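You operate a simulated robot arm through the tools that you are given. There is no shell and no other tool. Be economical: measure what you need, move in short steps, check, and stop when the job is done.

You run a simulated robot arm. Do the job below in one go: nothing can be reset, and whatever is moved stays where it is left.

Task
Snap the yellow cap onto the pilot lamp in the socket, test it and put it in the blue tray.
Fine: set the knob to the volts printed on the lamp and let the green bar fill; knob at OFF, then the eject button; the cap stays on.

Only the result counts: the job must be done as asked and must still hold three seconds after the hand-in. Knocking over, shifting, dropping, spilling or breaking anything else fails it. A push-on lid holds only when it is set on centred and level and pressed home; a screw cap is set on level and turned clockwise until tight.

Robot
A 7-joint arm with a two-finger parallel gripper, fixed in place. Base frame: the origin is at the foot of the arm, x ahead of it, y to its left, z up; the work surface is at about z = 0. Lengths are in m, angles in degrees, forces in N, time in s.
With the tool pointing down near the work surface it reaches from about 0.22 to 0.58 m from the base axis. Its first joint turns from -66.0 to 66.0 degrees. Payload 2.5 kg.
The TCP is the grasp point between the finger pads, 0.023 m short of the fingertips. In the tool frame z runs along the fingers and y along their closing line. Largest opening 0.094 m; finger width 0.038, thickness 0.01; the body of the gripper, 0.054 by 0.096 m, starts 0.039 m behind the TCP.
Orientation is that of the tool frame in the base frame, as a unit quaternion [w, x, y, z]. With the fingers straight down and closing along the base's y, the tool's x points along the base's -x, its y along +y and its z along -z.

Tools
- The arm moves only by the tool servo_tool. Its argument "targets" is one flat list of numbers, 7 for each row, row after row: the turn, a rotation vector about the base's x, y, z in degrees, then the shift along the base's x, y, z in mm, then the closure, from 0 (fully open) to 1 (shut). In form: [ax, ay, az, tx, ty, tz, grip, ax, ay, az, tx, ty, tz, grip, ...]. A call has 1 to 20 rows; each row shifts and turns the commanded pose from where the row before left it. Rows are played at 5 a second. More than 0.05 m and 8.6 degrees between two rows, or a gripper value outside its range, and nothing of the call is played. Where a pose cannot be reached the arm comes as near as it can. A force on the tool above 40 N (or 10 N above the force at the start of the call, whichever is more), or a blocked arm, ends the call early, and 0.2 s more pass. The fingers move at their own pace (about 0.108 m/s each) and stop on an object; they squeeze with about 38 N. The grip force told is the motor's: it shows also when the fingers shut on nothing. Time passes only in rows, and 0.2 s behind the last, so rows that do not move let the fingers close. It gives the time, the measured TCP pose, the force on the tool (base axes), the opening and the grip force at its end, in the units of the frame above (readings bear some noise).
- Cameras (640 x 400 px; columns grow to the right, rows downward): "scene" is fixed at [0.1237, -0.4235, 0.5243]; the picture's right is [0.84, -0.55, 0.00], its down [-0.42, -0.64, -0.64] and it looks along [0.35, 0.54, -0.77] (base axes); focal length 214 px, centre (320, 200). "wrist" rides on the gripper at [0.086, 0.016, -0.075] in the tool frame; the picture's right is [-0.18, 0.98, 0.00], its down [-0.58, -0.11, -0.81] and it looks along [-0.79, -0.15, 0.59] (tool axes); focal length 243 px, centre (320, 200). There is no depth. A picture from a camera that has moved, and an enlarged one, comes with that camera's place and axes in the base frame and with its lens. The place of the scene camera against the robot may be out by one fixed shift of up to 0.018 m in any direction.
- get_image(camera): a new picture of that camera. The clock stands still meanwhile.
- inspect(camera, box): a new picture of the part [left, top, right, bottom] of that camera's present view, enlarged. The clock stands still meanwhile.
- close_job(): hands the job in; it is judged then, once.

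Go step by step. Nothing tells you positions but the pictures and the camera data: compare them with the known pose of the tool, close in by small moves and look again before you grip or let go. The budget is 120 turns and 64 pictures, counting those below and the enlarged ones. Unless the task says otherwise, let go and move clear before handing in, and close with one line.

The tools are called as name(argument=value, ...) on one line, values as JSON. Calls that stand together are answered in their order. servo_tool: Moves the arm, as the interface text tells. Its arguments: {"type":"object","properties":{"targets":{"type":"array","items":{"type":"number"}}},"required":["targets"]} The other tools are called the same way: get_image (camera) takes a picture; inspect (camera, box) takes an enlarged picture of a part of a camera's view; close_job () hands the job in.

At the start:

```text
time: 0.0
eef_pos: [0.4512, 0.0198, 0.3794]
tcp_rot: [0.001, 0.0, 1.0, 0.0]
contact_force: [-0.1, 0.7, -0.1]
opening: 0.0941
gripper_force: 0.0
```

scene: 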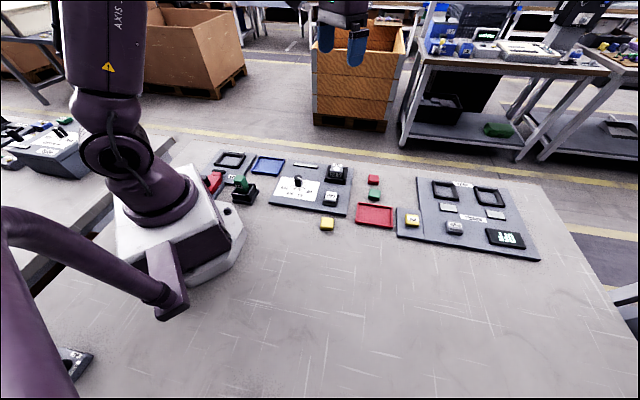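
wrist: 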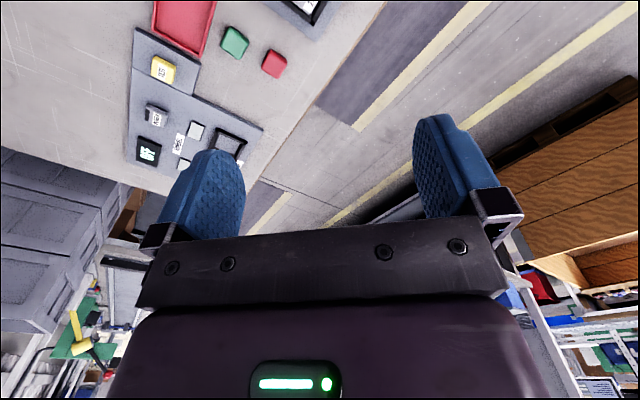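

The table has a test board with a knob, several coloured parts and trays. I'll enlarge the scene first.

inspect(camera="scene", box=[200, 140, 360, 240])

inspect(camera="scene", box=[340, 160, 550, 270])

```text
4.00 times, centred on (280, 190) of scene
camera zoom: at [0.1237, -0.4235, 0.5243], right [0.84, -0.55, 0.0], down [-0.42, -0.64, -0.64], along [0.35, 0.54, -0.77], focal length 858 px, centre (480, 240)
```

zoom: 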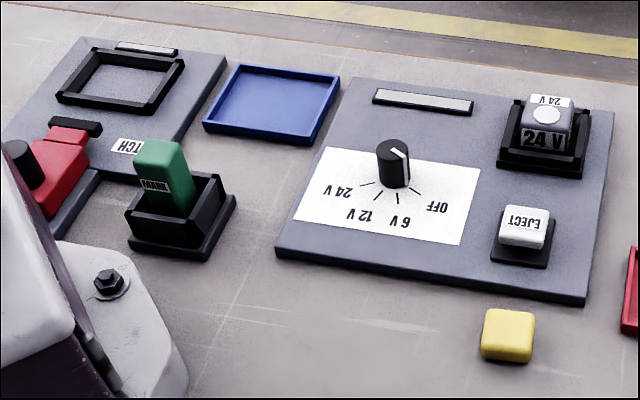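

```text
3.05 times, centred on (445, 215) of scene
camera zoom: at [0.1237, -0.4235, 0.5243], right [0.84, -0.55, 0.0], down [-0.42, -0.64, -0.64], along [0.35, 0.54, -0.77], focal length 654 px, centre (-61, 154)
```

zoom: 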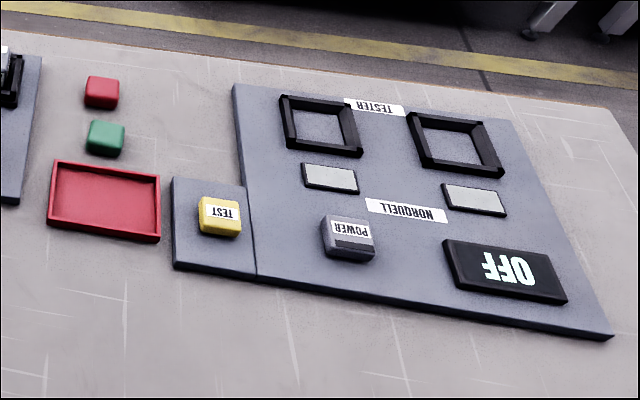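

servo_tool(targets=[0, 0, 7.5, -25, -23, -5, 0, 0, 0, 7.5, -25, -23, -5, 0, 0, 0, 7.5, -25, -23, -5, 0, 0, 0, 7.5, -25, -23, -5, 0, 0, 0, 7.5, -25, -23, -5, 0, 0, 0, 7.5, -25, -23, -5, 0, 0, 0, 0, 0, 0, 0, 0])

get_image(camera="wrist")

```text
time: 1.6
eef_pos: [0.3009, -0.1183, 0.3485]
tcp_rot: [0.0, -0.383, 0.924, 0.0]
contact_force: [0.4, 0.6, 0.1]
opening: 0.0941
gripper_force: 0.1
```

```text
59 pictures are left
camera wrist: at [0.2292, -0.169, 0.4246], right [-0.57, 0.82, 0.0], down [0.49, 0.33, 0.81], along [0.67, 0.46, -0.59], focal length 243 px, centre (320, 200)
```

wrist: 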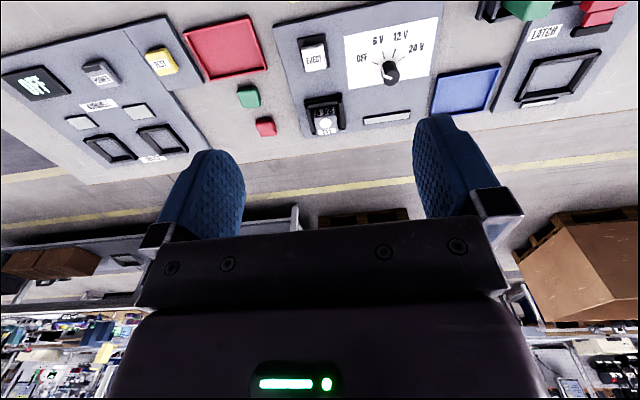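

inspect(camera="wrist", box=[270, 0, 510, 150])

servo_tool(targets=[0, 0, 0, -20, -35, 0, 0, 0, 0, 0, -20, -35, 0, 0, 0, 0, 0, 0, 0, 0, 0])

get_image(camera="wrist")

```text
2.67 times, centred on (390, 75) of wrist
camera zoom: at [0.2292, -0.169, 0.4246], right [-0.57, 0.82, 0.0], down [0.49, 0.33, 0.81], along [0.67, 0.46, -0.59], focal length 647 px, centre (133, 533)
```

zoom: 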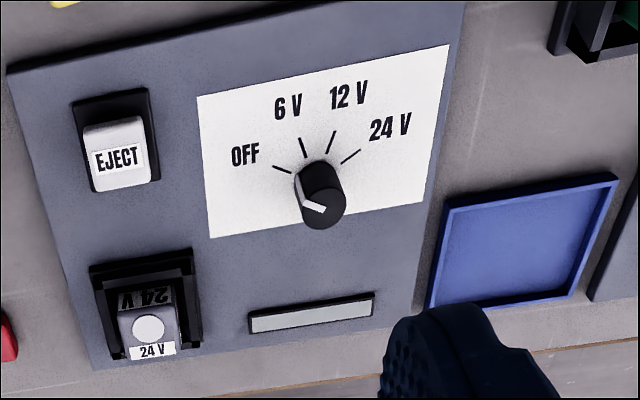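

```text
time: 2.4
eef_pos: [0.2609, -0.187, 0.3499]
tcp_rot: [0.001, -0.382, 0.924, -0.001]
contact_force: [-0.6, -1.1, 0.9]
opening: 0.0941
gripper_force: 0.1
```

```text
57 pictures are left
camera wrist: at [0.1887, -0.2395, 0.4247], right [-0.57, 0.82, 0.0], down [0.49, 0.33, 0.81], along [0.67, 0.46, -0.59], focal length 243 px, centre (320, 200)
```

wrist: 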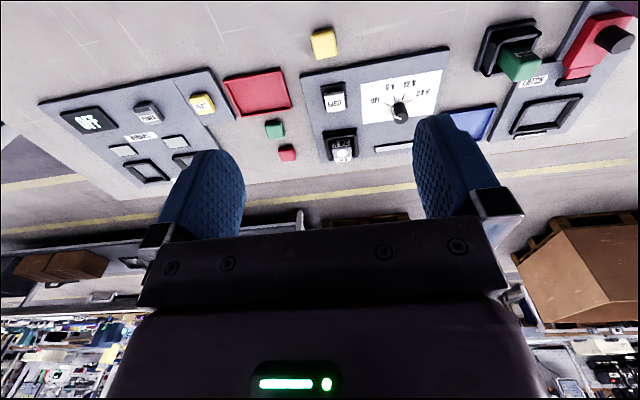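

inspect(camera="wrist", box=[280, 10, 440, 110])

inspect(camera="wrist", box=[300, 60, 460, 160])

```text
4.00 times, centred on (360, 60) of wrist
camera zoom: at [0.1887, -0.2395, 0.4247], right [-0.57, 0.82, 0.0], down [0.49, 0.33, 0.81], along [0.67, 0.46, -0.59], focal length 970 px, centre (160, 760)
```

zoom: 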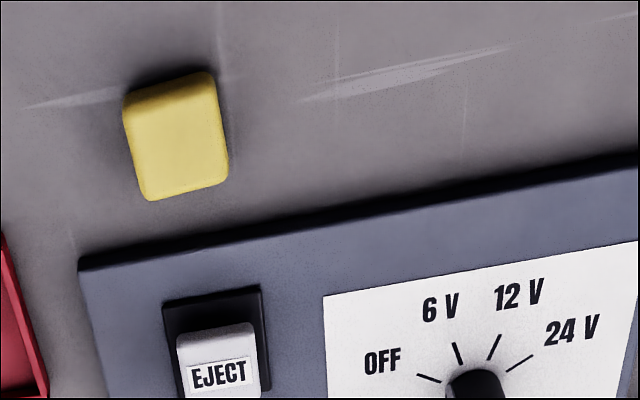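

```text
4.00 times, centred on (380, 110) of wrist
camera zoom: at [0.1887, -0.2395, 0.4247], right [-0.57, 0.82, 0.0], down [0.49, 0.33, 0.81], along [0.67, 0.46, -0.59], focal length 970 px, centre (80, 560)
```

zoom: 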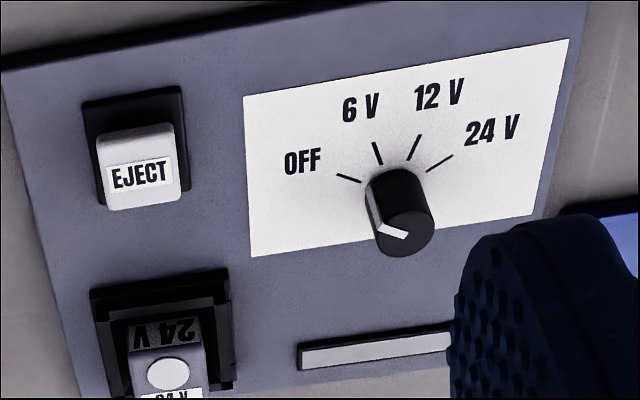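

servo_tool(targets=[0, 0, 0, 11, 9, -46, 0, 0, 0, 0, 11, 9, -46, 0, 0, 0, 0, 11, 9, -46, 0, 0, 0, 0, 11, 9, -46, 0, 0, 0, 0, 10, 9, -46, 0, 0, 0, 0, 0, 0, 0, 0])

get_image(camera="wrist")

```text
time: 3.8
eef_pos: [0.3153, -0.1424, 0.1205]
tcp_rot: [0.0, -0.383, 0.924, 0.001]
contact_force: [0.7, -0.7, 0.6]
opening: 0.094
gripper_force: 0.0
```

```text
54 pictures are left
camera wrist: at [0.2429, -0.1943, 0.1952], right [-0.56, 0.83, 0.0], down [0.49, 0.33, 0.81], along [0.67, 0.46, -0.59], focal length 243 px, centre (320, 200)
```

wrist: 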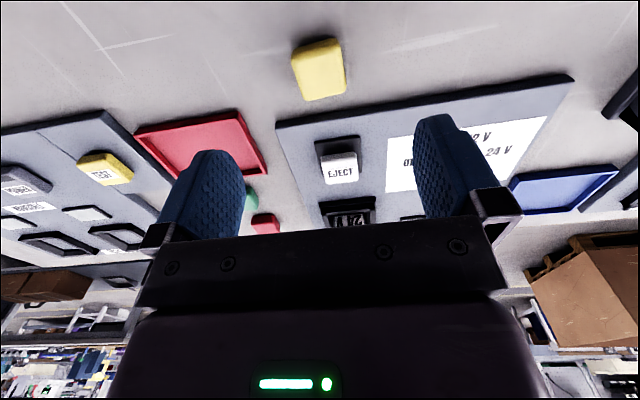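

inspect(camera="wrist", box=[260, 20, 388, 100])

inspect(camera="wrist", box=[290, 120, 418, 240])

```text
5.00 times, centred on (324, 60) of wrist
camera zoom: at [0.2429, -0.1943, 0.1952], right [-0.56, 0.83, 0.0], down [0.49, 0.33, 0.81], along [0.67, 0.46, -0.59], focal length 1213 px, centre (300, 900)
```

zoom: 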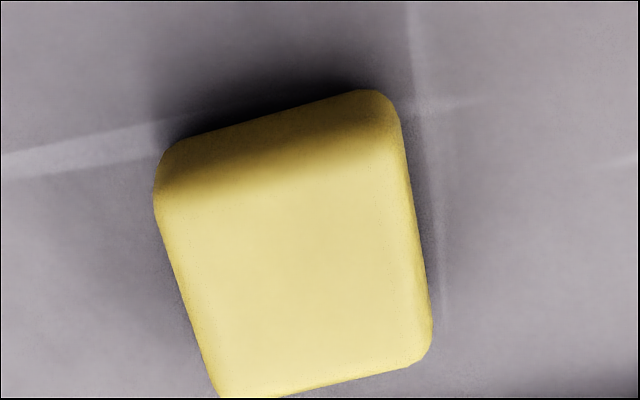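

```text
3.33 times, centred on (354, 180) of wrist
camera zoom: at [0.2429, -0.1943, 0.1952], right [-0.56, 0.83, 0.0], down [0.49, 0.33, 0.81], along [0.67, 0.46, -0.59], focal length 809 px, centre (207, 267)
```

zoom: 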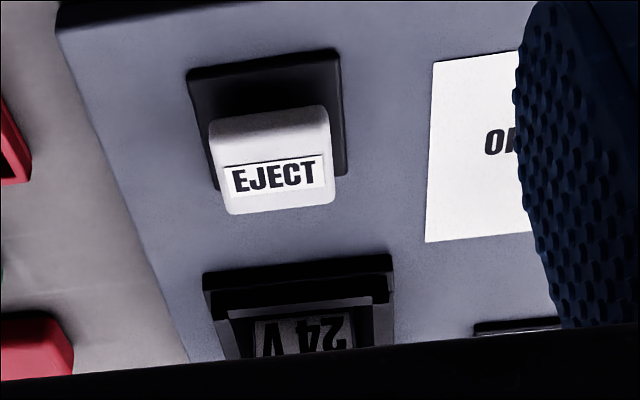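

servo_tool(targets=[0, 0, 0, 1, -1, -30, 0, 0, 0, 0, 0, 0, -30, 0, 0, 0, 0, 0, 0, -19, 0, 0, 0, 0, 0, 0, -10, 0, 0, 0, 0, 0, 0, 0, 0])

get_image(camera="wrist")

```text
time: 5.0
eef_pos: [0.3157, -0.1439, 0.0294]
tcp_rot: [0.001, -0.382, 0.924, 0.001]
contact_force: [-1.2, 0.0, -0.9]
opening: 0.094
gripper_force: 0.1
```

```text
51 pictures are left
camera wrist: at [0.2435, -0.1957, 0.1058], right [-0.56, 0.83, 0.0], down [0.49, 0.33, 0.81], along [0.67, 0.46, -0.59], focal length 243 px, centre (320, 200)
```

wrist: 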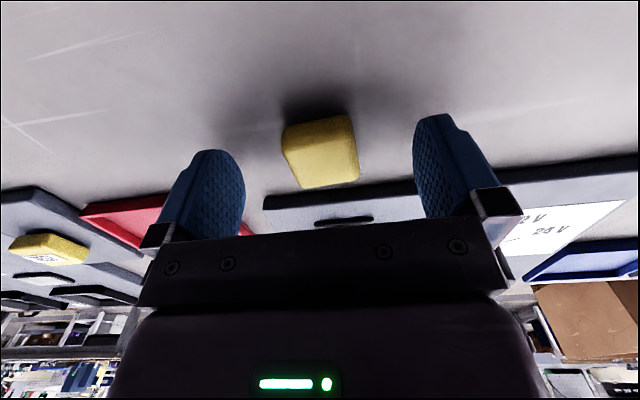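

The cap sits centred between the fingers; I close on it.

servo_tool(targets=[0, 0, 0, 0, 0, 0, 1, 0, 0, 0, 0, 0, 0, 1, 0, 0, 0, 0, 0, 0, 1, 0, 0, 0, 0, 0, 0, 1])

get_image(camera="wrist")

```text
time: 6.0
eef_pos: [0.3158, -0.1441, 0.0313]
tcp_rot: [0.0, -0.383, 0.924, 0.0]
contact_force: [0.6, 0.1, 0.7]
opening: 0.0343
gripper_force: 38.7
```

```text
50 pictures are left
camera wrist: at [0.2435, -0.1957, 0.1061], right [-0.56, 0.83, 0.0], down [0.49, 0.33, 0.81], along [0.67, 0.46, -0.59], focal length 243 px, centre (320, 200)
```

wrist: 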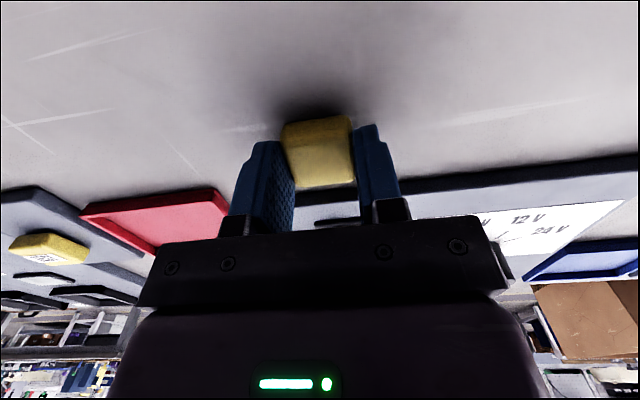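

servo_tool(targets=[0, 0, 0, 0, 0, 20, 1, 0, 0, 0, 0, 0, 45, 1, 0, 0, 0, 0, 0, 45, 1, 0, 0, 0, 12, 12, 10, 1, 0, 0, 0, 12, 12, 0, 1, 0, 0, 0, 12, 12, 0, 1, 0, 0, 0, 0, 0, 0, 1])

get_image(camera="wrist")

inspect(camera="wrist", box=[240, 90, 400, 190])

```text
time: 7.6
eef_pos: [0.3524, -0.1074, 0.1504]
tcp_rot: [0.0, -0.383, 0.924, 0.0]
contact_force: [-0.5, 0.4, -0.1]
opening: 0.0342
gripper_force: 38.3
```

```text
49 pictures are left
camera wrist: at [0.2807, -0.1585, 0.2257], right [-0.57, 0.82, 0.0], down [0.49, 0.33, 0.81], along [0.67, 0.46, -0.59], focal length 243 px, centre (320, 200)
```

wrist: 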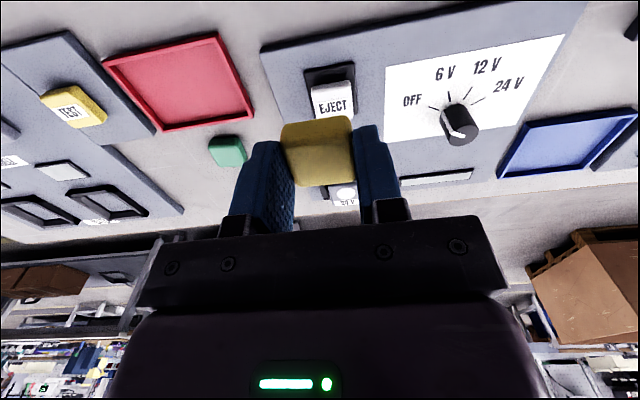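

```text
4.00 times, centred on (320, 140) of wrist
camera zoom: at [0.2807, -0.1585, 0.2257], right [-0.57, 0.82, 0.0], down [0.49, 0.33, 0.81], along [0.67, 0.46, -0.59], focal length 970 px, centre (320, 440)
```

zoom: 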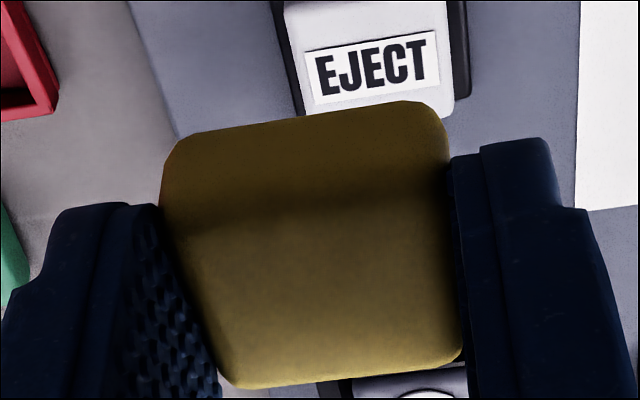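

I'll recentre the cap by regripping it at 90° on clear table, so its centre is known in both directions.

servo_tool(targets=[0, 0, 0, -29, -29, 0, 1, 0, 0, 0, -28, -28, 0, 1, 0, 0, 0, 0, 0, -45, 1, 0, 0, 0, 0, 0, -45, 1, 0, 0, 0, 0, 0, -20, 1, 0, 0, 0, 0, 0, -9, 1, 0, 0, 0, 0, 0, 0, 1, 0, 0, 0, 0, 0, 0, 0, 0, 0, 0, 0, 0, 0, 0, 0, 0, 0, 0, 0, 0, 0])

servo_tool(targets=[0, 0, -8.18, 0, 0, 0, 0, 0, 0, -8.18, 0, 0, 0, 0, 0, 0, -8.18, 0, 0, 0, 0, 0, 0, -8.18, 0, 0, 0, 0, 0, 0, -8.18, 0, 0, 0, 0, 0, 0, -8.18, 0, 0, 0, 0, 0, 0, -8.18, 0, 0, 0, 0, 0, 0, -8.18, 0, 0, 0, 0, 0, 0, -8.18, 0, 0, 0, 0, 0, 0, -8.18, 0, 0, 0, 0, 0, 0, -8.2, 0, 0, 0, 0, 0, 0, 0, 0, 0, 0, 0])

get_image(camera="wrist")

```text
time: 9.8
eef_pos: [0.2954, -0.1643, 0.0305]
tcp_rot: [0.0, -0.382, 0.924, 0.0]
contact_force: [0.7, -0.4, 0.0]
opening: 0.094
gripper_force: 0.1
```

```text
time: 12.4
eef_pos: [0.2941, -0.1655, 0.0306]
tcp_rot: [0.0, 0.383, 0.924, 0.0]
contact_force: [-0.1, -0.6, 0.2]
opening: 0.0941
gripper_force: 0.0
```

```text
47 pictures are left
camera wrist: at [0.2455, -0.0942, 0.1068], right [0.83, 0.56, 0.0], down [0.33, -0.49, 0.81], along [0.45, -0.67, -0.59], focal length 243 px, centre (320, 200)
```

wrist: 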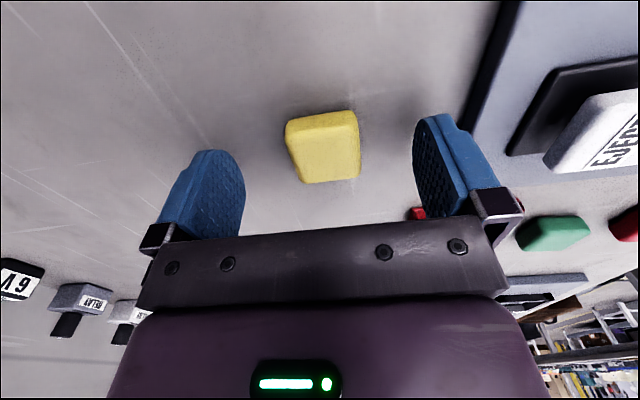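

servo_tool(targets=[0, 0, 0, 0, 0, 0, 1, 0, 0, 0, 0, 0, 0, 1, 0, 0, 0, 0, 0, 0, 1, 0, 0, 0, 0, 0, 0, 1])

servo_tool(targets=[0, 0, 0, 0, 0, 40, 1, 0, 0, 0, 0, 0, 45, 1, 0, 0, 0, 0, 0, 45, 1, 0, 0, 0, 30, 30, 0, 1, 0, 0, 0, 30, 30, 0, 1, 0, 0, 0, 30, 30, 0, 1, 0, 0, 0, 20, 30, 0, 1, 0, 0, 0, 0, 30, 0, 1, 0, 0, 0, 0, 0, 0, 1])

get_image(camera="wrist")

```text
time: 13.4
eef_pos: [0.2948, -0.1649, 0.0313]
tcp_rot: [0.0, 0.383, 0.924, 0.0]
contact_force: [-0.7, -0.6, 1.0]
opening: 0.0344
gripper_force: 38.0
```

```text
time: 15.4
eef_pos: [0.4066, -0.0119, 0.1636]
tcp_rot: [0.0, 0.383, 0.924, 0.001]
contact_force: [-0.6, 0.9, -1.0]
opening: 0.0342
gripper_force: 38.3
```

```text
46 pictures are left
camera wrist: at [0.3574, 0.0587, 0.2382], right [0.83, 0.56, 0.0], down [0.33, -0.49, 0.81], along [0.46, -0.67, -0.59], focal length 243 px, centre (320, 200)
```

wrist: 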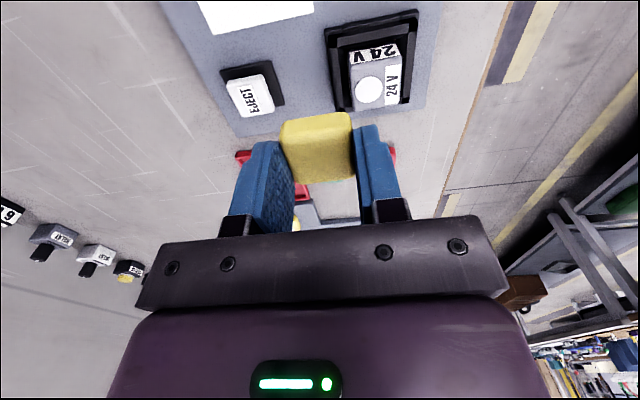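

inspect(camera="wrist", box=[300, 0, 460, 125])

inspect(camera="wrist", box=[240, 90, 400, 190])

```text
3.20 times, centred on (380, 62) of wrist
camera zoom: at [0.3574, 0.0587, 0.2382], right [0.83, 0.56, 0.0], down [0.33, -0.49, 0.81], along [0.46, -0.67, -0.59], focal length 776 px, centre (128, 640)
```

zoom: 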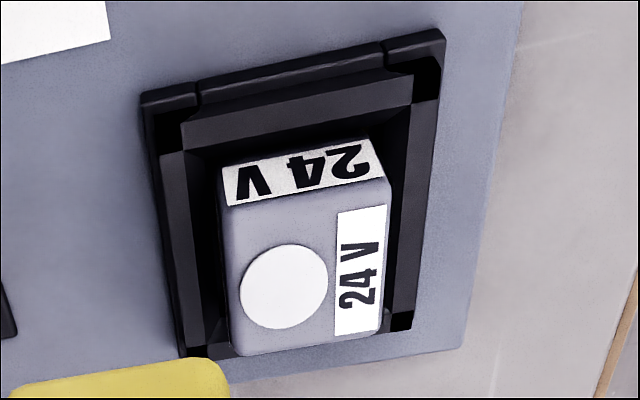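

```text
4.00 times, centred on (320, 140) of wrist
camera zoom: at [0.3574, 0.0587, 0.2382], right [0.83, 0.56, 0.0], down [0.33, -0.49, 0.81], along [0.46, -0.67, -0.59], focal length 970 px, centre (320, 440)
```

zoom: 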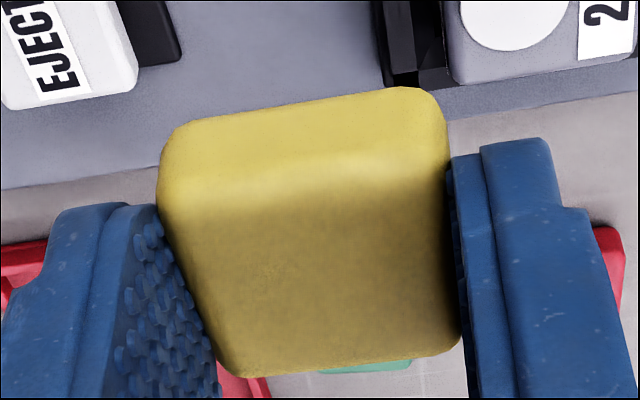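

inspect(camera="wrist", box=[340, 30, 420, 115])

inspect(camera="scene", box=[315, 155, 363, 191])

```text
4.71 times, centred on (380, 72) of wrist
camera zoom: at [0.3574, 0.0587, 0.2382], right [0.83, 0.56, 0.0], down [0.33, -0.49, 0.81], along [0.46, -0.67, -0.59], focal length 1142 px, centre (38, 800)
```

zoom: 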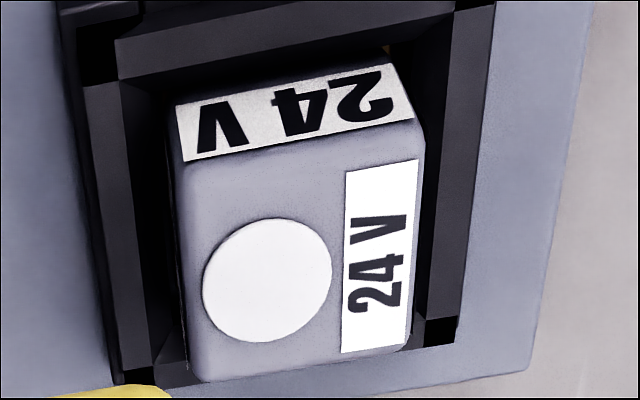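

```text
11.11 times, centred on (339, 173) of scene
camera zoom: at [0.1237, -0.4235, 0.5243], right [0.84, -0.55, 0.0], down [-0.42, -0.64, -0.64], along [0.35, 0.54, -0.77], focal length 2383 px, centre (109, 500)
```

zoom: 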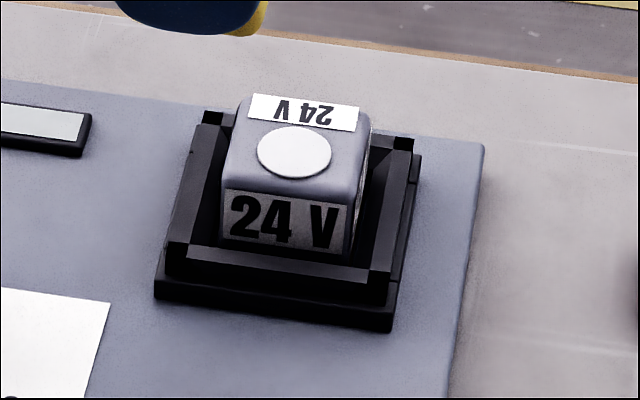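

The lamp top carries an offset white disc, so I need to know how the cap seats. I'll lift and tilt the cap to show its underside to the scene camera.

servo_tool(targets=[0, 0, 0, 0, -20, 45, 1, 0, 0, 0, 0, -20, 45, 1, 0, 0, 0, 0, -20, 45, 1, -6.1, 4.35, 0, 0, -20, 0, 1, -6.1, 4.35, 0, 0, 0, 0, 1, -6.1, 4.35, 0, 0, 0, 0, 1, -6.1, 4.35, 0, 0, 0, 0, 1, -6.1, 4.35, 0, 0, 0, 0, 1, -6.1, 4.35, 0, 0, 0, 0, 1, -6.1, 4.35, 0, 0, 0, 0, 1, 0, 0, 0, 0, 0, 0, 1])

get_image(camera="scene")

```text
time: 17.8
eef_pos: [0.4052, -0.0959, 0.2978]
tcp_rot: [-0.099, 0.344, 0.828, -0.432]
contact_force: [1.2, 0.5, -0.1]
opening: 0.0341
gripper_force: 37.9
```

```text
41 pictures are left
```

scene: 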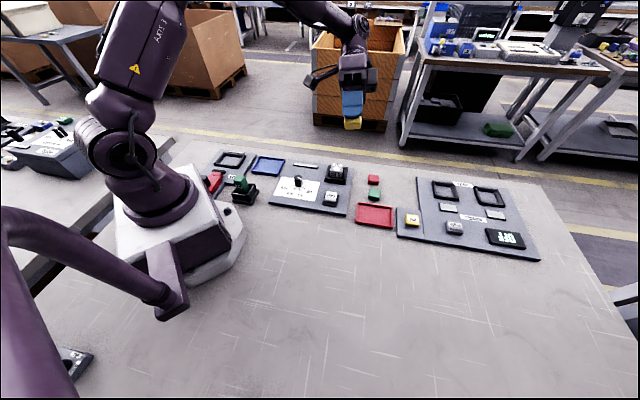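

inspect(camera="scene", box=[332, 100, 372, 140])

```text
10.00 times, centred on (352, 120) of scene
camera zoom: at [0.1237, -0.4235, 0.5243], right [0.84, -0.55, 0.0], down [-0.42, -0.64, -0.64], along [0.35, 0.54, -0.77], focal length 2145 px, centre (0, 1000)
```

zoom: 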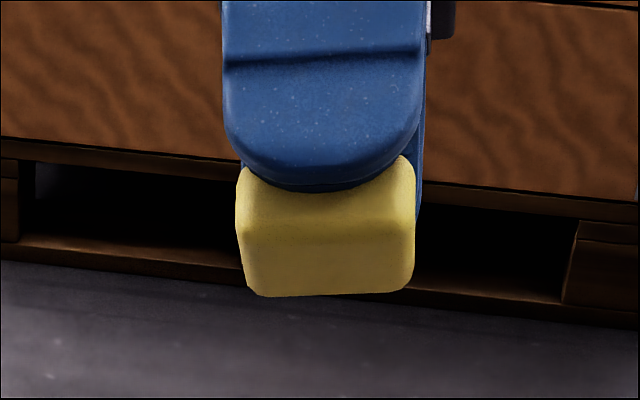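

servo_tool(targets=[-6.1, 4.35, 0, 0, 0, 0, 1, -6.1, 4.35, 0, 0, 0, 0, 1, -6.1, 4.35, 0, 0, 0, 0, 1, -6.1, 4.35, 0, 0, 0, 0, 1, -6.1, 4.35, 0, 0, 0, 0, 1, 0, 0, 0, 0, 0, 0, 1])

inspect(camera="scene", box=[332, 100, 372, 140])

```text
time: 19.2
eef_pos: [0.4043, -0.0961, 0.2959]
tcp_rot: [0.16, -0.271, -0.653, 0.688]
contact_force: [-0.1, -0.2, -0.1]
opening: 0.0342
gripper_force: 38.0
```

```text
10.00 times, centred on (352, 120) of scene
camera zoom: at [0.1237, -0.4235, 0.5243], right [0.84, -0.55, 0.0], down [-0.42, -0.64, -0.64], along [0.35, 0.54, -0.77], focal length 2145 px, centre (0, 1000)
```

zoom: 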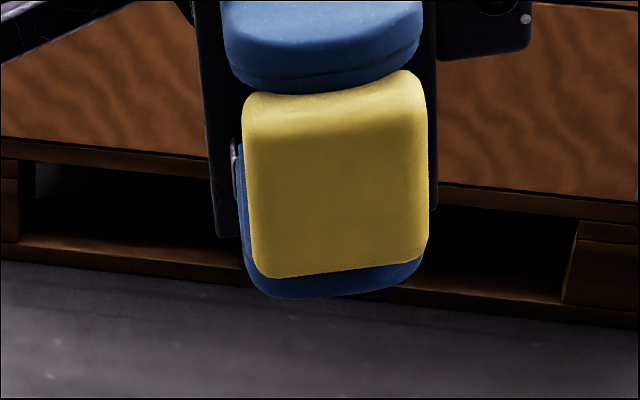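

The cap underside is plain. I'll level the tool again and look at the parts at the other end of the table for a hint about the seat.

servo_tool(targets=[6.1, -4.35, 0, 0, 0, 0, 1, 6.1, -4.35, 0, 0, 0, 0, 1, 6.1, -4.35, 0, 0, 0, 0, 1, 6.1, -4.35, 0, 0, 0, 0, 1, 6.1, -4.35, 0, 0, 0, 0, 1, 6.1, -4.35, 0, 0, 0, 0, 1, 6.1, -4.35, 0, 0, 0, 0, 1, 6.1, -4.35, 0, 0, 0, 0, 1, 6.1, -4.35, 0, 0, 0, 0, 1, 6.1, -4.35, 0, 0, 0, 0, 1, 6.1, -4.35, 0, 0, 0, 0, 1, 6.1, -4.35, 0, 0, 0, 0, 1, 0, 0, 0, -35, -34, 0, 1, 0, 0, 0, -35, -35, 0, 1, 0, 0, 0, -35, -35, 0, 1, 0, 0, 0, 0, 0, 0, 1])

get_image(camera="wrist")

```text
time: 22.6
eef_pos: [0.2977, -0.1975, 0.2973]
tcp_rot: [0.0, 0.383, 0.924, -0.001]
contact_force: [-0.3, -0.2, 0.4]
opening: 0.0342
gripper_force: 37.9
```

```text
38 pictures are left
camera wrist: at [0.2494, -0.1266, 0.3724], right [0.82, 0.57, 0.0], down [0.33, -0.49, 0.81], along [0.46, -0.67, -0.59], focal length 243 px, centre (320, 200)
```

wrist: 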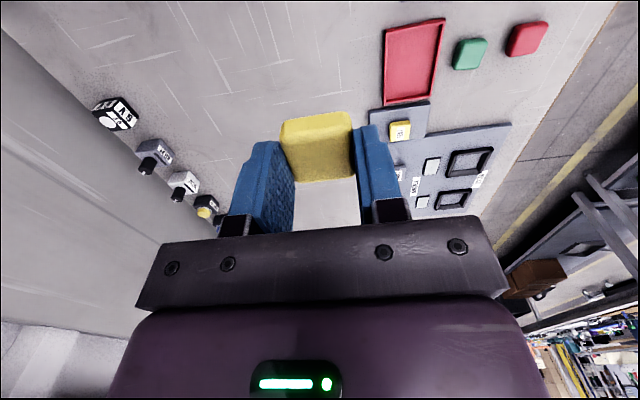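

inspect(camera="wrist", box=[85, 85, 225, 225])

```text
2.86 times, centred on (155, 155) of wrist
camera zoom: at [0.2494, -0.1266, 0.3724], right [0.82, 0.57, 0.0], down [0.33, -0.49, 0.81], along [0.46, -0.67, -0.59], focal length 693 px, centre (791, 329)
```

zoom: 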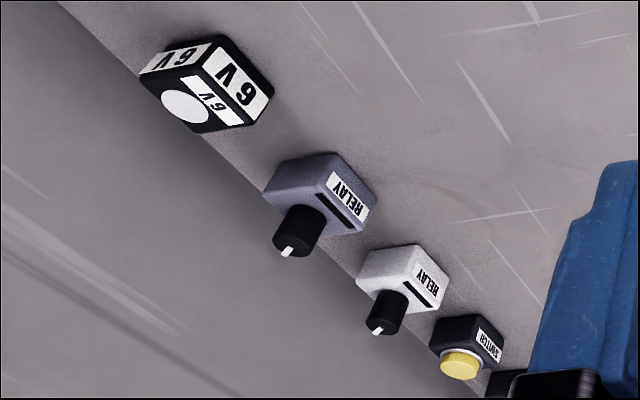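

All modules share this layout of a side label plus an offset raised element. The cap is about as wide as the lamp body, so I'll look at the lamp closely from above it.

servo_tool(targets=[0, 0, 0, 26, 33, -27, 1, 0, 0, 0, 26, 33, -27, 1, 0, 0, 0, 26, 33, -27, 1, 0, 0, 0, 26, 33, -27, 1, 0, 0, 0, 26, 33, -27, 1, 0, 0, 0, 24, 32, -27, 1, 0, 0, 0, 0, 0, 0, 1])

inspect(camera="wrist", box=[240, 30, 400, 190])

```text
time: 24.2
eef_pos: [0.4552, 0.002, 0.1332]
tcp_rot: [0.0, 0.383, 0.924, -0.001]
contact_force: [0.3, 0.5, -0.9]
opening: 0.0343
gripper_force: 38.3
```

```text
2.50 times, centred on (320, 110) of wrist
camera zoom: at [0.4054, 0.0724, 0.2088], right [0.83, 0.56, 0.0], down [0.33, -0.49, 0.81], along [0.46, -0.67, -0.59], focal length 606 px, centre (320, 425)
```

zoom: 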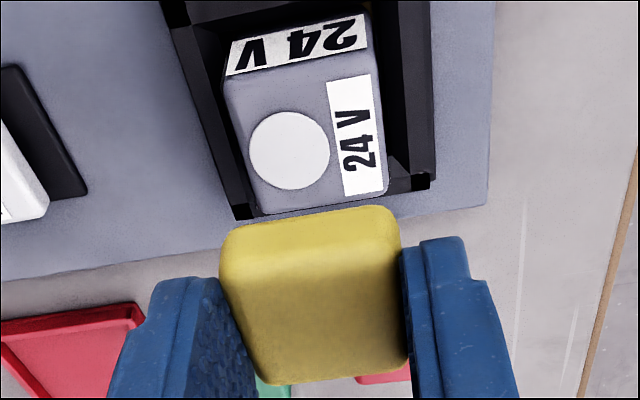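

servo_tool(targets=[0, 0, 0, 0, 0, 0, 1, 0, 0, 0, 0, 0, 0, 1, 0, 0, 0, 0, 0, 0, 1])

inspect(camera="wrist", box=[240, 30, 400, 190])

```text
time: 25.0
eef_pos: [0.4546, 0.0012, 0.1325]
tcp_rot: [-0.001, 0.383, 0.924, 0.0]
contact_force: [0.5, 1.3, -0.5]
opening: 0.0344
gripper_force: 37.8
```

```text
2.50 times, centred on (320, 110) of wrist
camera zoom: at [0.405, 0.0718, 0.2091], right [0.83, 0.56, 0.0], down [0.33, -0.49, 0.81], along [0.46, -0.67, -0.59], focal length 606 px, centre (320, 425)
```

zoom: 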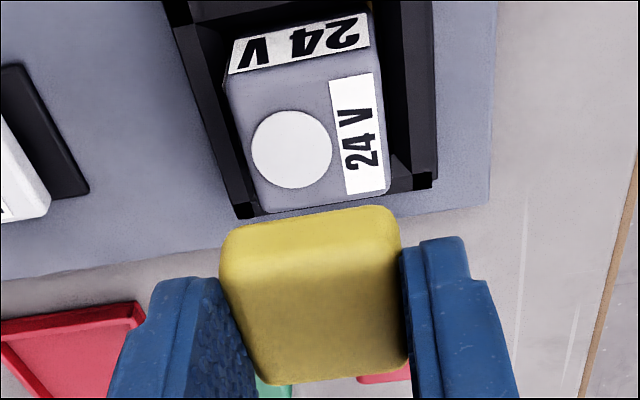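

servo_tool(targets=[0, 0, 0, -2, -0.5, -20, 1, 0, 0, 0, 0, 0, -14, 1, 0, 0, 0, 0, 0, -10, 1, 0, 0, 0, 0, 0, 0, 1, 0, 0, 0, 0, 0, 0, 1])

inspect(camera="wrist", box=[240, 70, 400, 190])

inspect(camera="scene", box=[310, 145, 370, 191])

```text
time: 26.2
eef_pos: [0.4515, -0.0008, 0.091]
tcp_rot: [0.0, 0.383, 0.924, 0.001]
contact_force: [-0.5, 0.8, -0.1]
opening: 0.0341
gripper_force: 37.9
```

```text
3.33 times, centred on (320, 130) of wrist
camera zoom: at [0.4029, 0.0691, 0.1649], right [0.83, 0.56, 0.0], down [0.33, -0.49, 0.81], along [0.46, -0.67, -0.59], focal length 809 px, centre (320, 433)
```

zoom: 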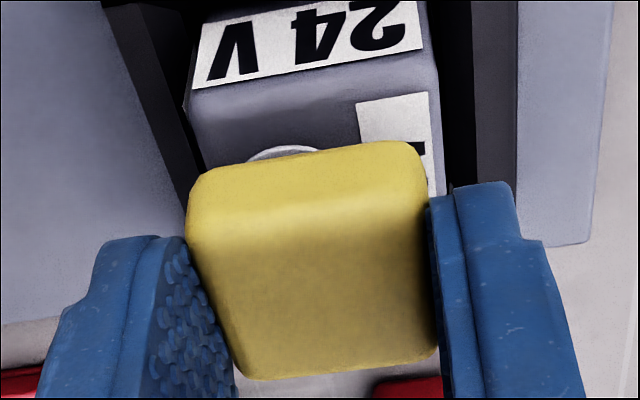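

```text
8.70 times, centred on (340, 168) of scene
camera zoom: at [0.1237, -0.4235, 0.5243], right [0.84, -0.55, 0.0], down [-0.42, -0.64, -0.64], along [0.35, 0.54, -0.77], focal length 1865 px, centre (146, 478)
```

zoom: 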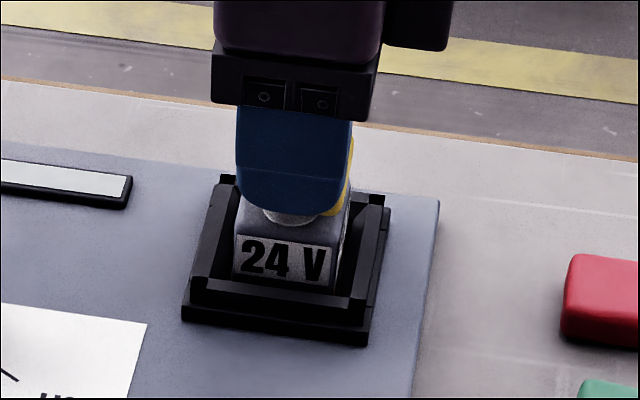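

servo_tool(targets=[0, 0, 0, 0, 0, -2, 1, 0, 0, 0, 0, 0, -2, 1, 0, 0, 0, 0, 0, -1, 1, 0, 0, 0, 0, 0, -1, 1, 0, 0, 0, 0, 0, -1, 1, 0, 0, 0, 0, 0, 0, 1])

```text
time: 27.6
eef_pos: [0.4515, -0.0014, 0.0843]
tcp_rot: [-0.001, 0.382, 0.924, 0.0]
contact_force: [0.5, 0.1, -0.8]
opening: 0.0344
gripper_force: 38.1
```

servo_tool(targets=[0, 0, 0, 0, 0, -1, 1, 0, 0, 0, 0, 0, -1, 1, 0, 0, 0, 0, 0, 0, 1])

servo_tool(targets=[0, 0, 0, 0, 0, -1, 1, 0, 0, 0, 0, 0, 0, 1])

servo_tool(targets=[0, 0, 0, 0, 0, -1, 1, 0, 0, 0, 0, 0, 0, 1])

```text
time: 28.4
eef_pos: [0.4529, -0.0017, 0.0824]
tcp_rot: [0.0, 0.382, 0.924, -0.001]
contact_force: [-0.5, 0.1, 1.1]
opening: 0.0345
gripper_force: 38.1
```

```text
time: 29.0
eef_pos: [0.4524, -0.0025, 0.0817]
tcp_rot: [0.001, 0.382, 0.924, 0.0]
contact_force: [-0.5, 0.3, 7.3]
opening: 0.0343
gripper_force: 37.7
```

```text
time: 29.6
eef_pos: [0.4525, -0.0021, 0.0806]
tcp_rot: [0.0, 0.383, 0.924, 0.0]
contact_force: [-2.5, 0.3, 16.1]
opening: 0.034
gripper_force: 37.9
```

inspect(camera="scene", box=[320, 155, 360, 185])

inspect(camera="wrist", box=[250, 80, 390, 190])

```text
13.33 times, centred on (340, 170) of scene
camera zoom: at [0.1236, -0.4235, 0.5243], right [0.84, -0.55, 0.0], down [-0.42, -0.64, -0.64], along [0.35, 0.54, -0.77], focal length 2860 px, centre (53, 600)
```

zoom: 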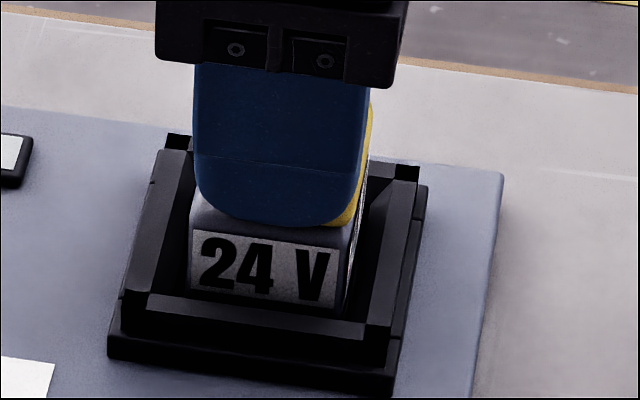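

```text
3.64 times, centred on (320, 135) of wrist
camera zoom: at [0.4032, 0.0682, 0.1558], right [0.83, 0.56, 0.0], down [0.33, -0.49, 0.81], along [0.46, -0.67, -0.59], focal length 882 px, centre (320, 436)
```

zoom: 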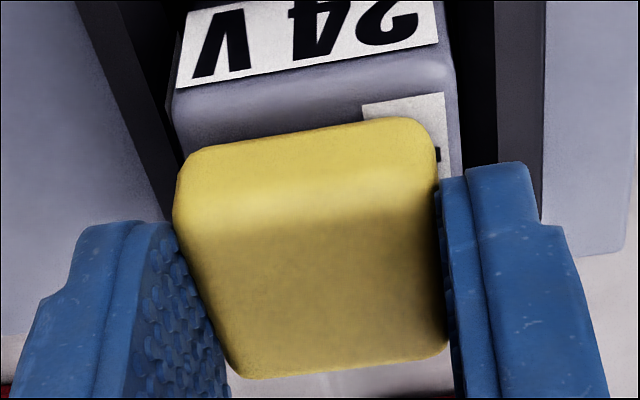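

Contact is at about z 0.0507, but the cap sits ~1.5 mm off in y. I'll lift a little, correct and press again.

servo_tool(targets=[0, 0, 0, 0, 0, 5, 1, 0, 0, 0, 0, 1.5, 0, 1, 0, 0, 0, 0, 0, 0, 1, 0, 0, 0, 0, 0, 0, 1])

servo_tool(targets=[0, 0, 0, 0, 0, -2, 1, 0, 0, 0, 0, 0, -2, 1, 0, 0, 0, 0, 0, -1, 1, 0, 0, 0, 0, 0, 0, 1])

servo_tool(targets=[0, 0, 0, 0, 0, -1, 1, 0, 0, 0, 0, 0, -1, 1, 0, 0, 0, 0, 0, -1, 1, 0, 0, 0, 0, 0, 0, 1])

```text
time: 30.6
eef_pos: [0.4515, -0.0027, 0.0847]
tcp_rot: [0.0, 0.382, 0.924, -0.001]
contact_force: [0.1, -0.3, -0.4]
opening: 0.0344
gripper_force: 38.0
```

```text
time: 31.6
eef_pos: [0.4525, -0.0021, 0.0816]
tcp_rot: [0.001, 0.383, 0.924, 0.0]
contact_force: [-8.3, 0.8, 23.0]
opening: 0.0344
gripper_force: 38.9
```

```text
time: 32.6
eef_pos: [0.4514, -0.0019, 0.0779]
tcp_rot: [0.003, 0.383, 0.924, 0.002]
contact_force: [1.2, -2.3, 27.4]
opening: 0.0343
gripper_force: 37.6
```

inspect(camera="wrist", box=[250, 80, 390, 190])

inspect(camera="scene", box=[320, 155, 360, 185])

```text
3.64 times, centred on (320, 135) of wrist
camera zoom: at [0.4033, 0.07, 0.153], right [0.83, 0.56, 0.0], down [0.33, -0.49, 0.81], along [0.46, -0.67, -0.59], focal length 882 px, centre (320, 436)
```

zoom: 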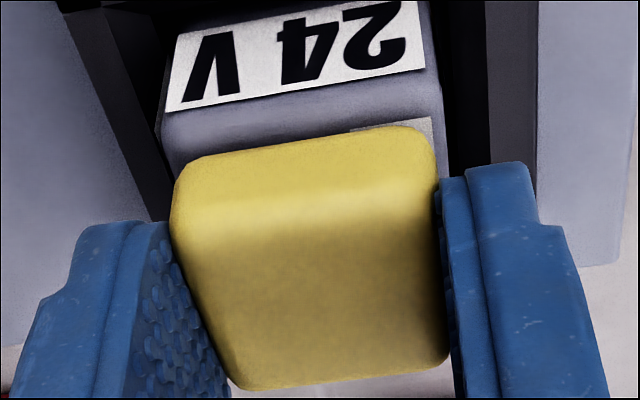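

```text
13.33 times, centred on (340, 170) of scene
camera zoom: at [0.1236, -0.4235, 0.5243], right [0.84, -0.55, 0.0], down [-0.42, -0.64, -0.64], along [0.35, 0.54, -0.77], focal length 2860 px, centre (53, 600)
```

zoom: 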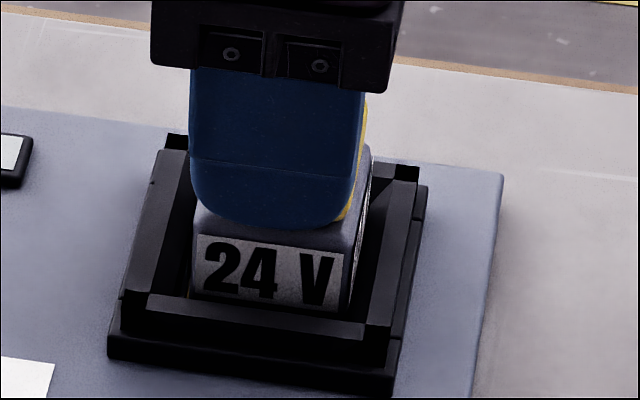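

servo_tool(targets=[0, 0, 0, 0, 0, 1, 1, 0, 0, 0, 0, 0, 1, 1, 0, 0, 0, 0, 0, 1, 1, 0, 0, 0, 0, 0, 1, 1, 0, 0, 0, 0, 0, 0, 1])

servo_tool(targets=[0, 0, 0, 0, 0, 1, 1, 0, 0, 0, 0, 0, 1, 1, 0, 0, 0, 0, 0, 0, 1])

inspect(camera="scene", box=[320, 155, 360, 185])

```text
time: 33.8
eef_pos: [0.45, -0.0003, 0.0798]
tcp_rot: [-0.002, 0.383, 0.924, -0.001]
contact_force: [0.0, -0.2, 2.3]
opening: 0.0345
gripper_force: 38.5
```

```text
time: 34.6
eef_pos: [0.4507, -0.0015, 0.0837]
tcp_rot: [0.0, 0.382, 0.924, 0.0]
contact_force: [-0.2, 0.1, -1.6]
opening: 0.0343
gripper_force: 37.5
```

```text
13.33 times, centred on (340, 170) of scene
camera zoom: at [0.1237, -0.4235, 0.5243], right [0.84, -0.55, 0.0], down [-0.42, -0.64, -0.64], along [0.35, 0.54, -0.77], focal length 2860 px, centre (53, 600)
```

zoom: 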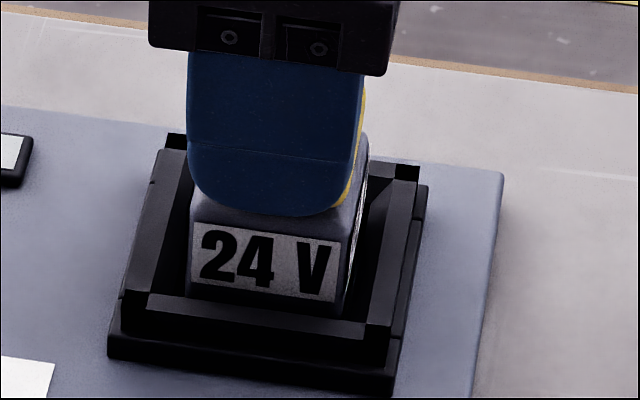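

The lamp follows the cap upward, so the cap appears snapped on. I'll lower it back, press it home firmly and let go.

servo_tool(targets=[0, 0, 0, 0, 0, -1.5, 1, 0, 0, 0, 0, 0, -1.5, 1, 0, 0, 0, 0, 0, -1, 1, 0, 0, 0, 0, 0, 0, 1])

servo_tool(targets=[0, 0, 0, 0, 0, -1, 1, 0, 0, 0, 0, 0, -1, 1, 0, 0, 0, 0, 0, -1, 1, 0, 0, 0, 0, 0, 0, 1])

```text
time: 35.6
eef_pos: [0.4529, -0.0011, 0.0795]
tcp_rot: [0.001, 0.383, 0.924, 0.001]
contact_force: [-3.1, 1.7, 10.4]
opening: 0.0345
gripper_force: 37.9
```

```text
time: 36.6
eef_pos: [0.4532, -0.002, 0.0771]
tcp_rot: [0.003, 0.383, 0.924, 0.0]
contact_force: [-3.4, 1.8, 27.0]
opening: 0.0344
gripper_force: 37.7
```

servo_tool(targets=[0, 0, 0, 0, 0, 2, 1, 0, 0, 0, 0, 0, 0, 0, 0, 0, 0, 0, 0, 0, 0, 0, 0, 0, 0, 0, 0, 0, 0, 0, 0, 0, 0, 20, 0, 0, 0, 0, 0, 0, 40, 0, 0, 0, 0, -20, 20, 10, 0, 0, 0, 0, -20, 20, 0, 0, 0, 0, 0, 0, 0, 0, 0])

get_image(camera="wrist")

inspect(camera="scene", box=[320, 155, 360, 185])

```text
time: 38.6
eef_pos: [0.4123, 0.0404, 0.1475]
tcp_rot: [-0.001, 0.383, 0.924, 0.0]
contact_force: [0.9, 0.9, -0.7]
opening: 0.094
gripper_force: 0.0
```

```text
27 pictures are left
camera wrist: at [0.3635, 0.1103, 0.2232], right [0.83, 0.56, 0.0], down [0.33, -0.49, 0.81], along [0.46, -0.67, -0.59], focal length 243 px, centre (320, 200)
```

wrist: 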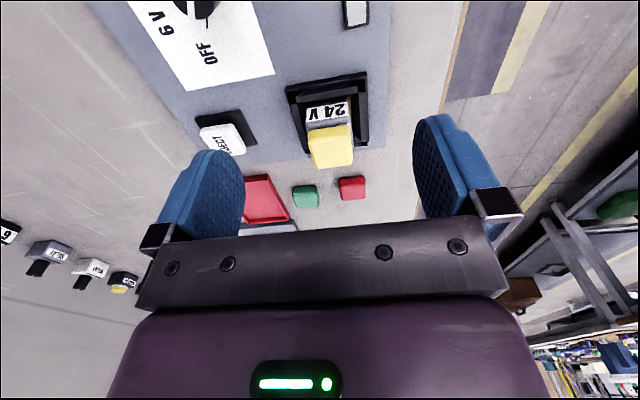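

```text
13.33 times, centred on (340, 170) of scene
camera zoom: at [0.1237, -0.4235, 0.5243], right [0.84, -0.55, 0.0], down [-0.42, -0.64, -0.64], along [0.35, 0.54, -0.77], focal length 2860 px, centre (53, 600)
```

zoom: 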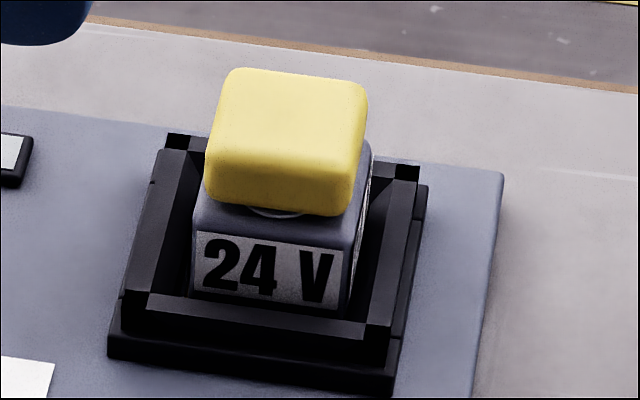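

servo_tool(targets=[0, 0, 0, 20, -20, 0, 0, 0, 0, 0, 20, -20, 0, 0, 0, 0, 0, 0, 0, -30, 0, 0, 0, 0, 0, 0, -30, 0, 0, 0, 0, 0, 0, -8, 0, 0, 0, 0, 0, 0, 0, 0, 0, 0, 0, 0, 0, 0, 1, 0, 0, 0, 0, 0, 0, 1, 0, 0, 0, 0, 0, 0, 1, 0, 0, 0, 0, 0, 0, 1])

servo_tool(targets=[0, 0, 0, 0, 0, 1, 1, 0, 0, 0, 0, 0, 1, 1, 0, 0, 0, 0, 0, 1, 1, 0, 0, 0, 0, 0, 0, 1])

inspect(camera="scene", box=[320, 155, 360, 185])

```text
time: 40.8
eef_pos: [0.4522, -0.0002, 0.0796]
tcp_rot: [0.0, 0.383, 0.924, 0.0]
contact_force: [0.0, -0.8, 0.2]
opening: 0.0346
gripper_force: 38.0
```

```text
time: 41.8
eef_pos: [0.452, -0.0014, 0.0823]
tcp_rot: [-0.001, 0.383, 0.924, 0.001]
contact_force: [0.3, -0.1, -0.8]
opening: 0.0342
gripper_force: 38.2
```

```text
13.33 times, centred on (340, 170) of scene
camera zoom: at [0.1237, -0.4235, 0.5243], right [0.84, -0.55, 0.0], down [-0.42, -0.64, -0.64], along [0.35, 0.54, -0.77], focal length 2860 px, centre (53, 600)
```

zoom: 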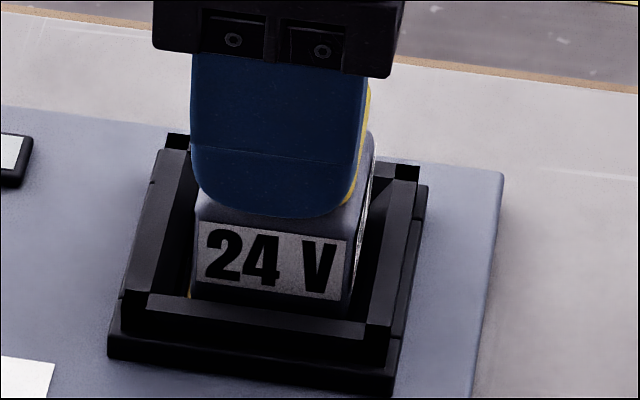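

The cap really holds: the lamp lifts with it. I'll reseat the lamp, release, and go to the knob.

servo_tool(targets=[0, 0, 0, 0, 0, -1.5, 1, 0, 0, 0, 0, 0, -1.5, 1, 0, 0, 0, 0, 0, -1, 1, 0, 0, 0, 0, 0, -1, 1, 0, 0, 0, 0, 0, 0, 1])

servo_tool(targets=[0, 0, 0, 0, 0, 2, 1, 0, 0, 0, 0, 0, 0, 0, 0, 0, 0, 0, 0, 0, 0, 0, 0, 0, 0, 0, 0, 0, 0, 0, 0, 0, 0, 20, 0, 0, 0, 0, 0, 0, 40, 0, 0, 0, 0, -30, 20, 30, 0, 0, 0, 0, -40, 20, 0, 0, 0, 0, 0, -40, 20, 0, 0, 0, 0, 0, 0, 0, 0, 0])

get_image(camera="wrist")

inspect(camera="scene", box=[320, 155, 360, 185])

```text
time: 43.0
eef_pos: [0.4529, -0.0011, 0.0777]
tcp_rot: [0.002, 0.383, 0.924, 0.0]
contact_force: [-0.2, -2.3, 5.8]
opening: 0.0344
gripper_force: 37.8
```

```text
time: 45.2
eef_pos: [0.3402, 0.0579, 0.1705]
tcp_rot: [0.0, 0.383, 0.924, 0.0]
contact_force: [0.0, 0.2, -0.3]
opening: 0.0939
gripper_force: 0.0
```

```text
24 pictures are left
camera wrist: at [0.2906, 0.128, 0.245], right [0.83, 0.56, 0.0], down [0.33, -0.49, 0.81], along [0.46, -0.67, -0.59], focal length 243 px, centre (320, 200)
```

wrist: 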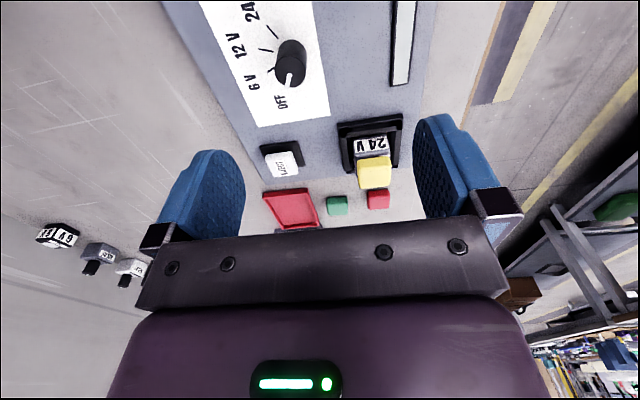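

```text
13.33 times, centred on (340, 170) of scene
camera zoom: at [0.1237, -0.4235, 0.5243], right [0.84, -0.55, 0.0], down [-0.42, -0.64, -0.64], along [0.35, 0.54, -0.77], focal length 2860 px, centre (53, 600)
```

zoom: 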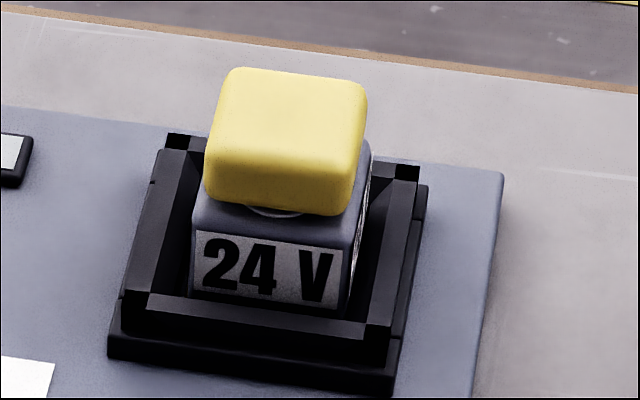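

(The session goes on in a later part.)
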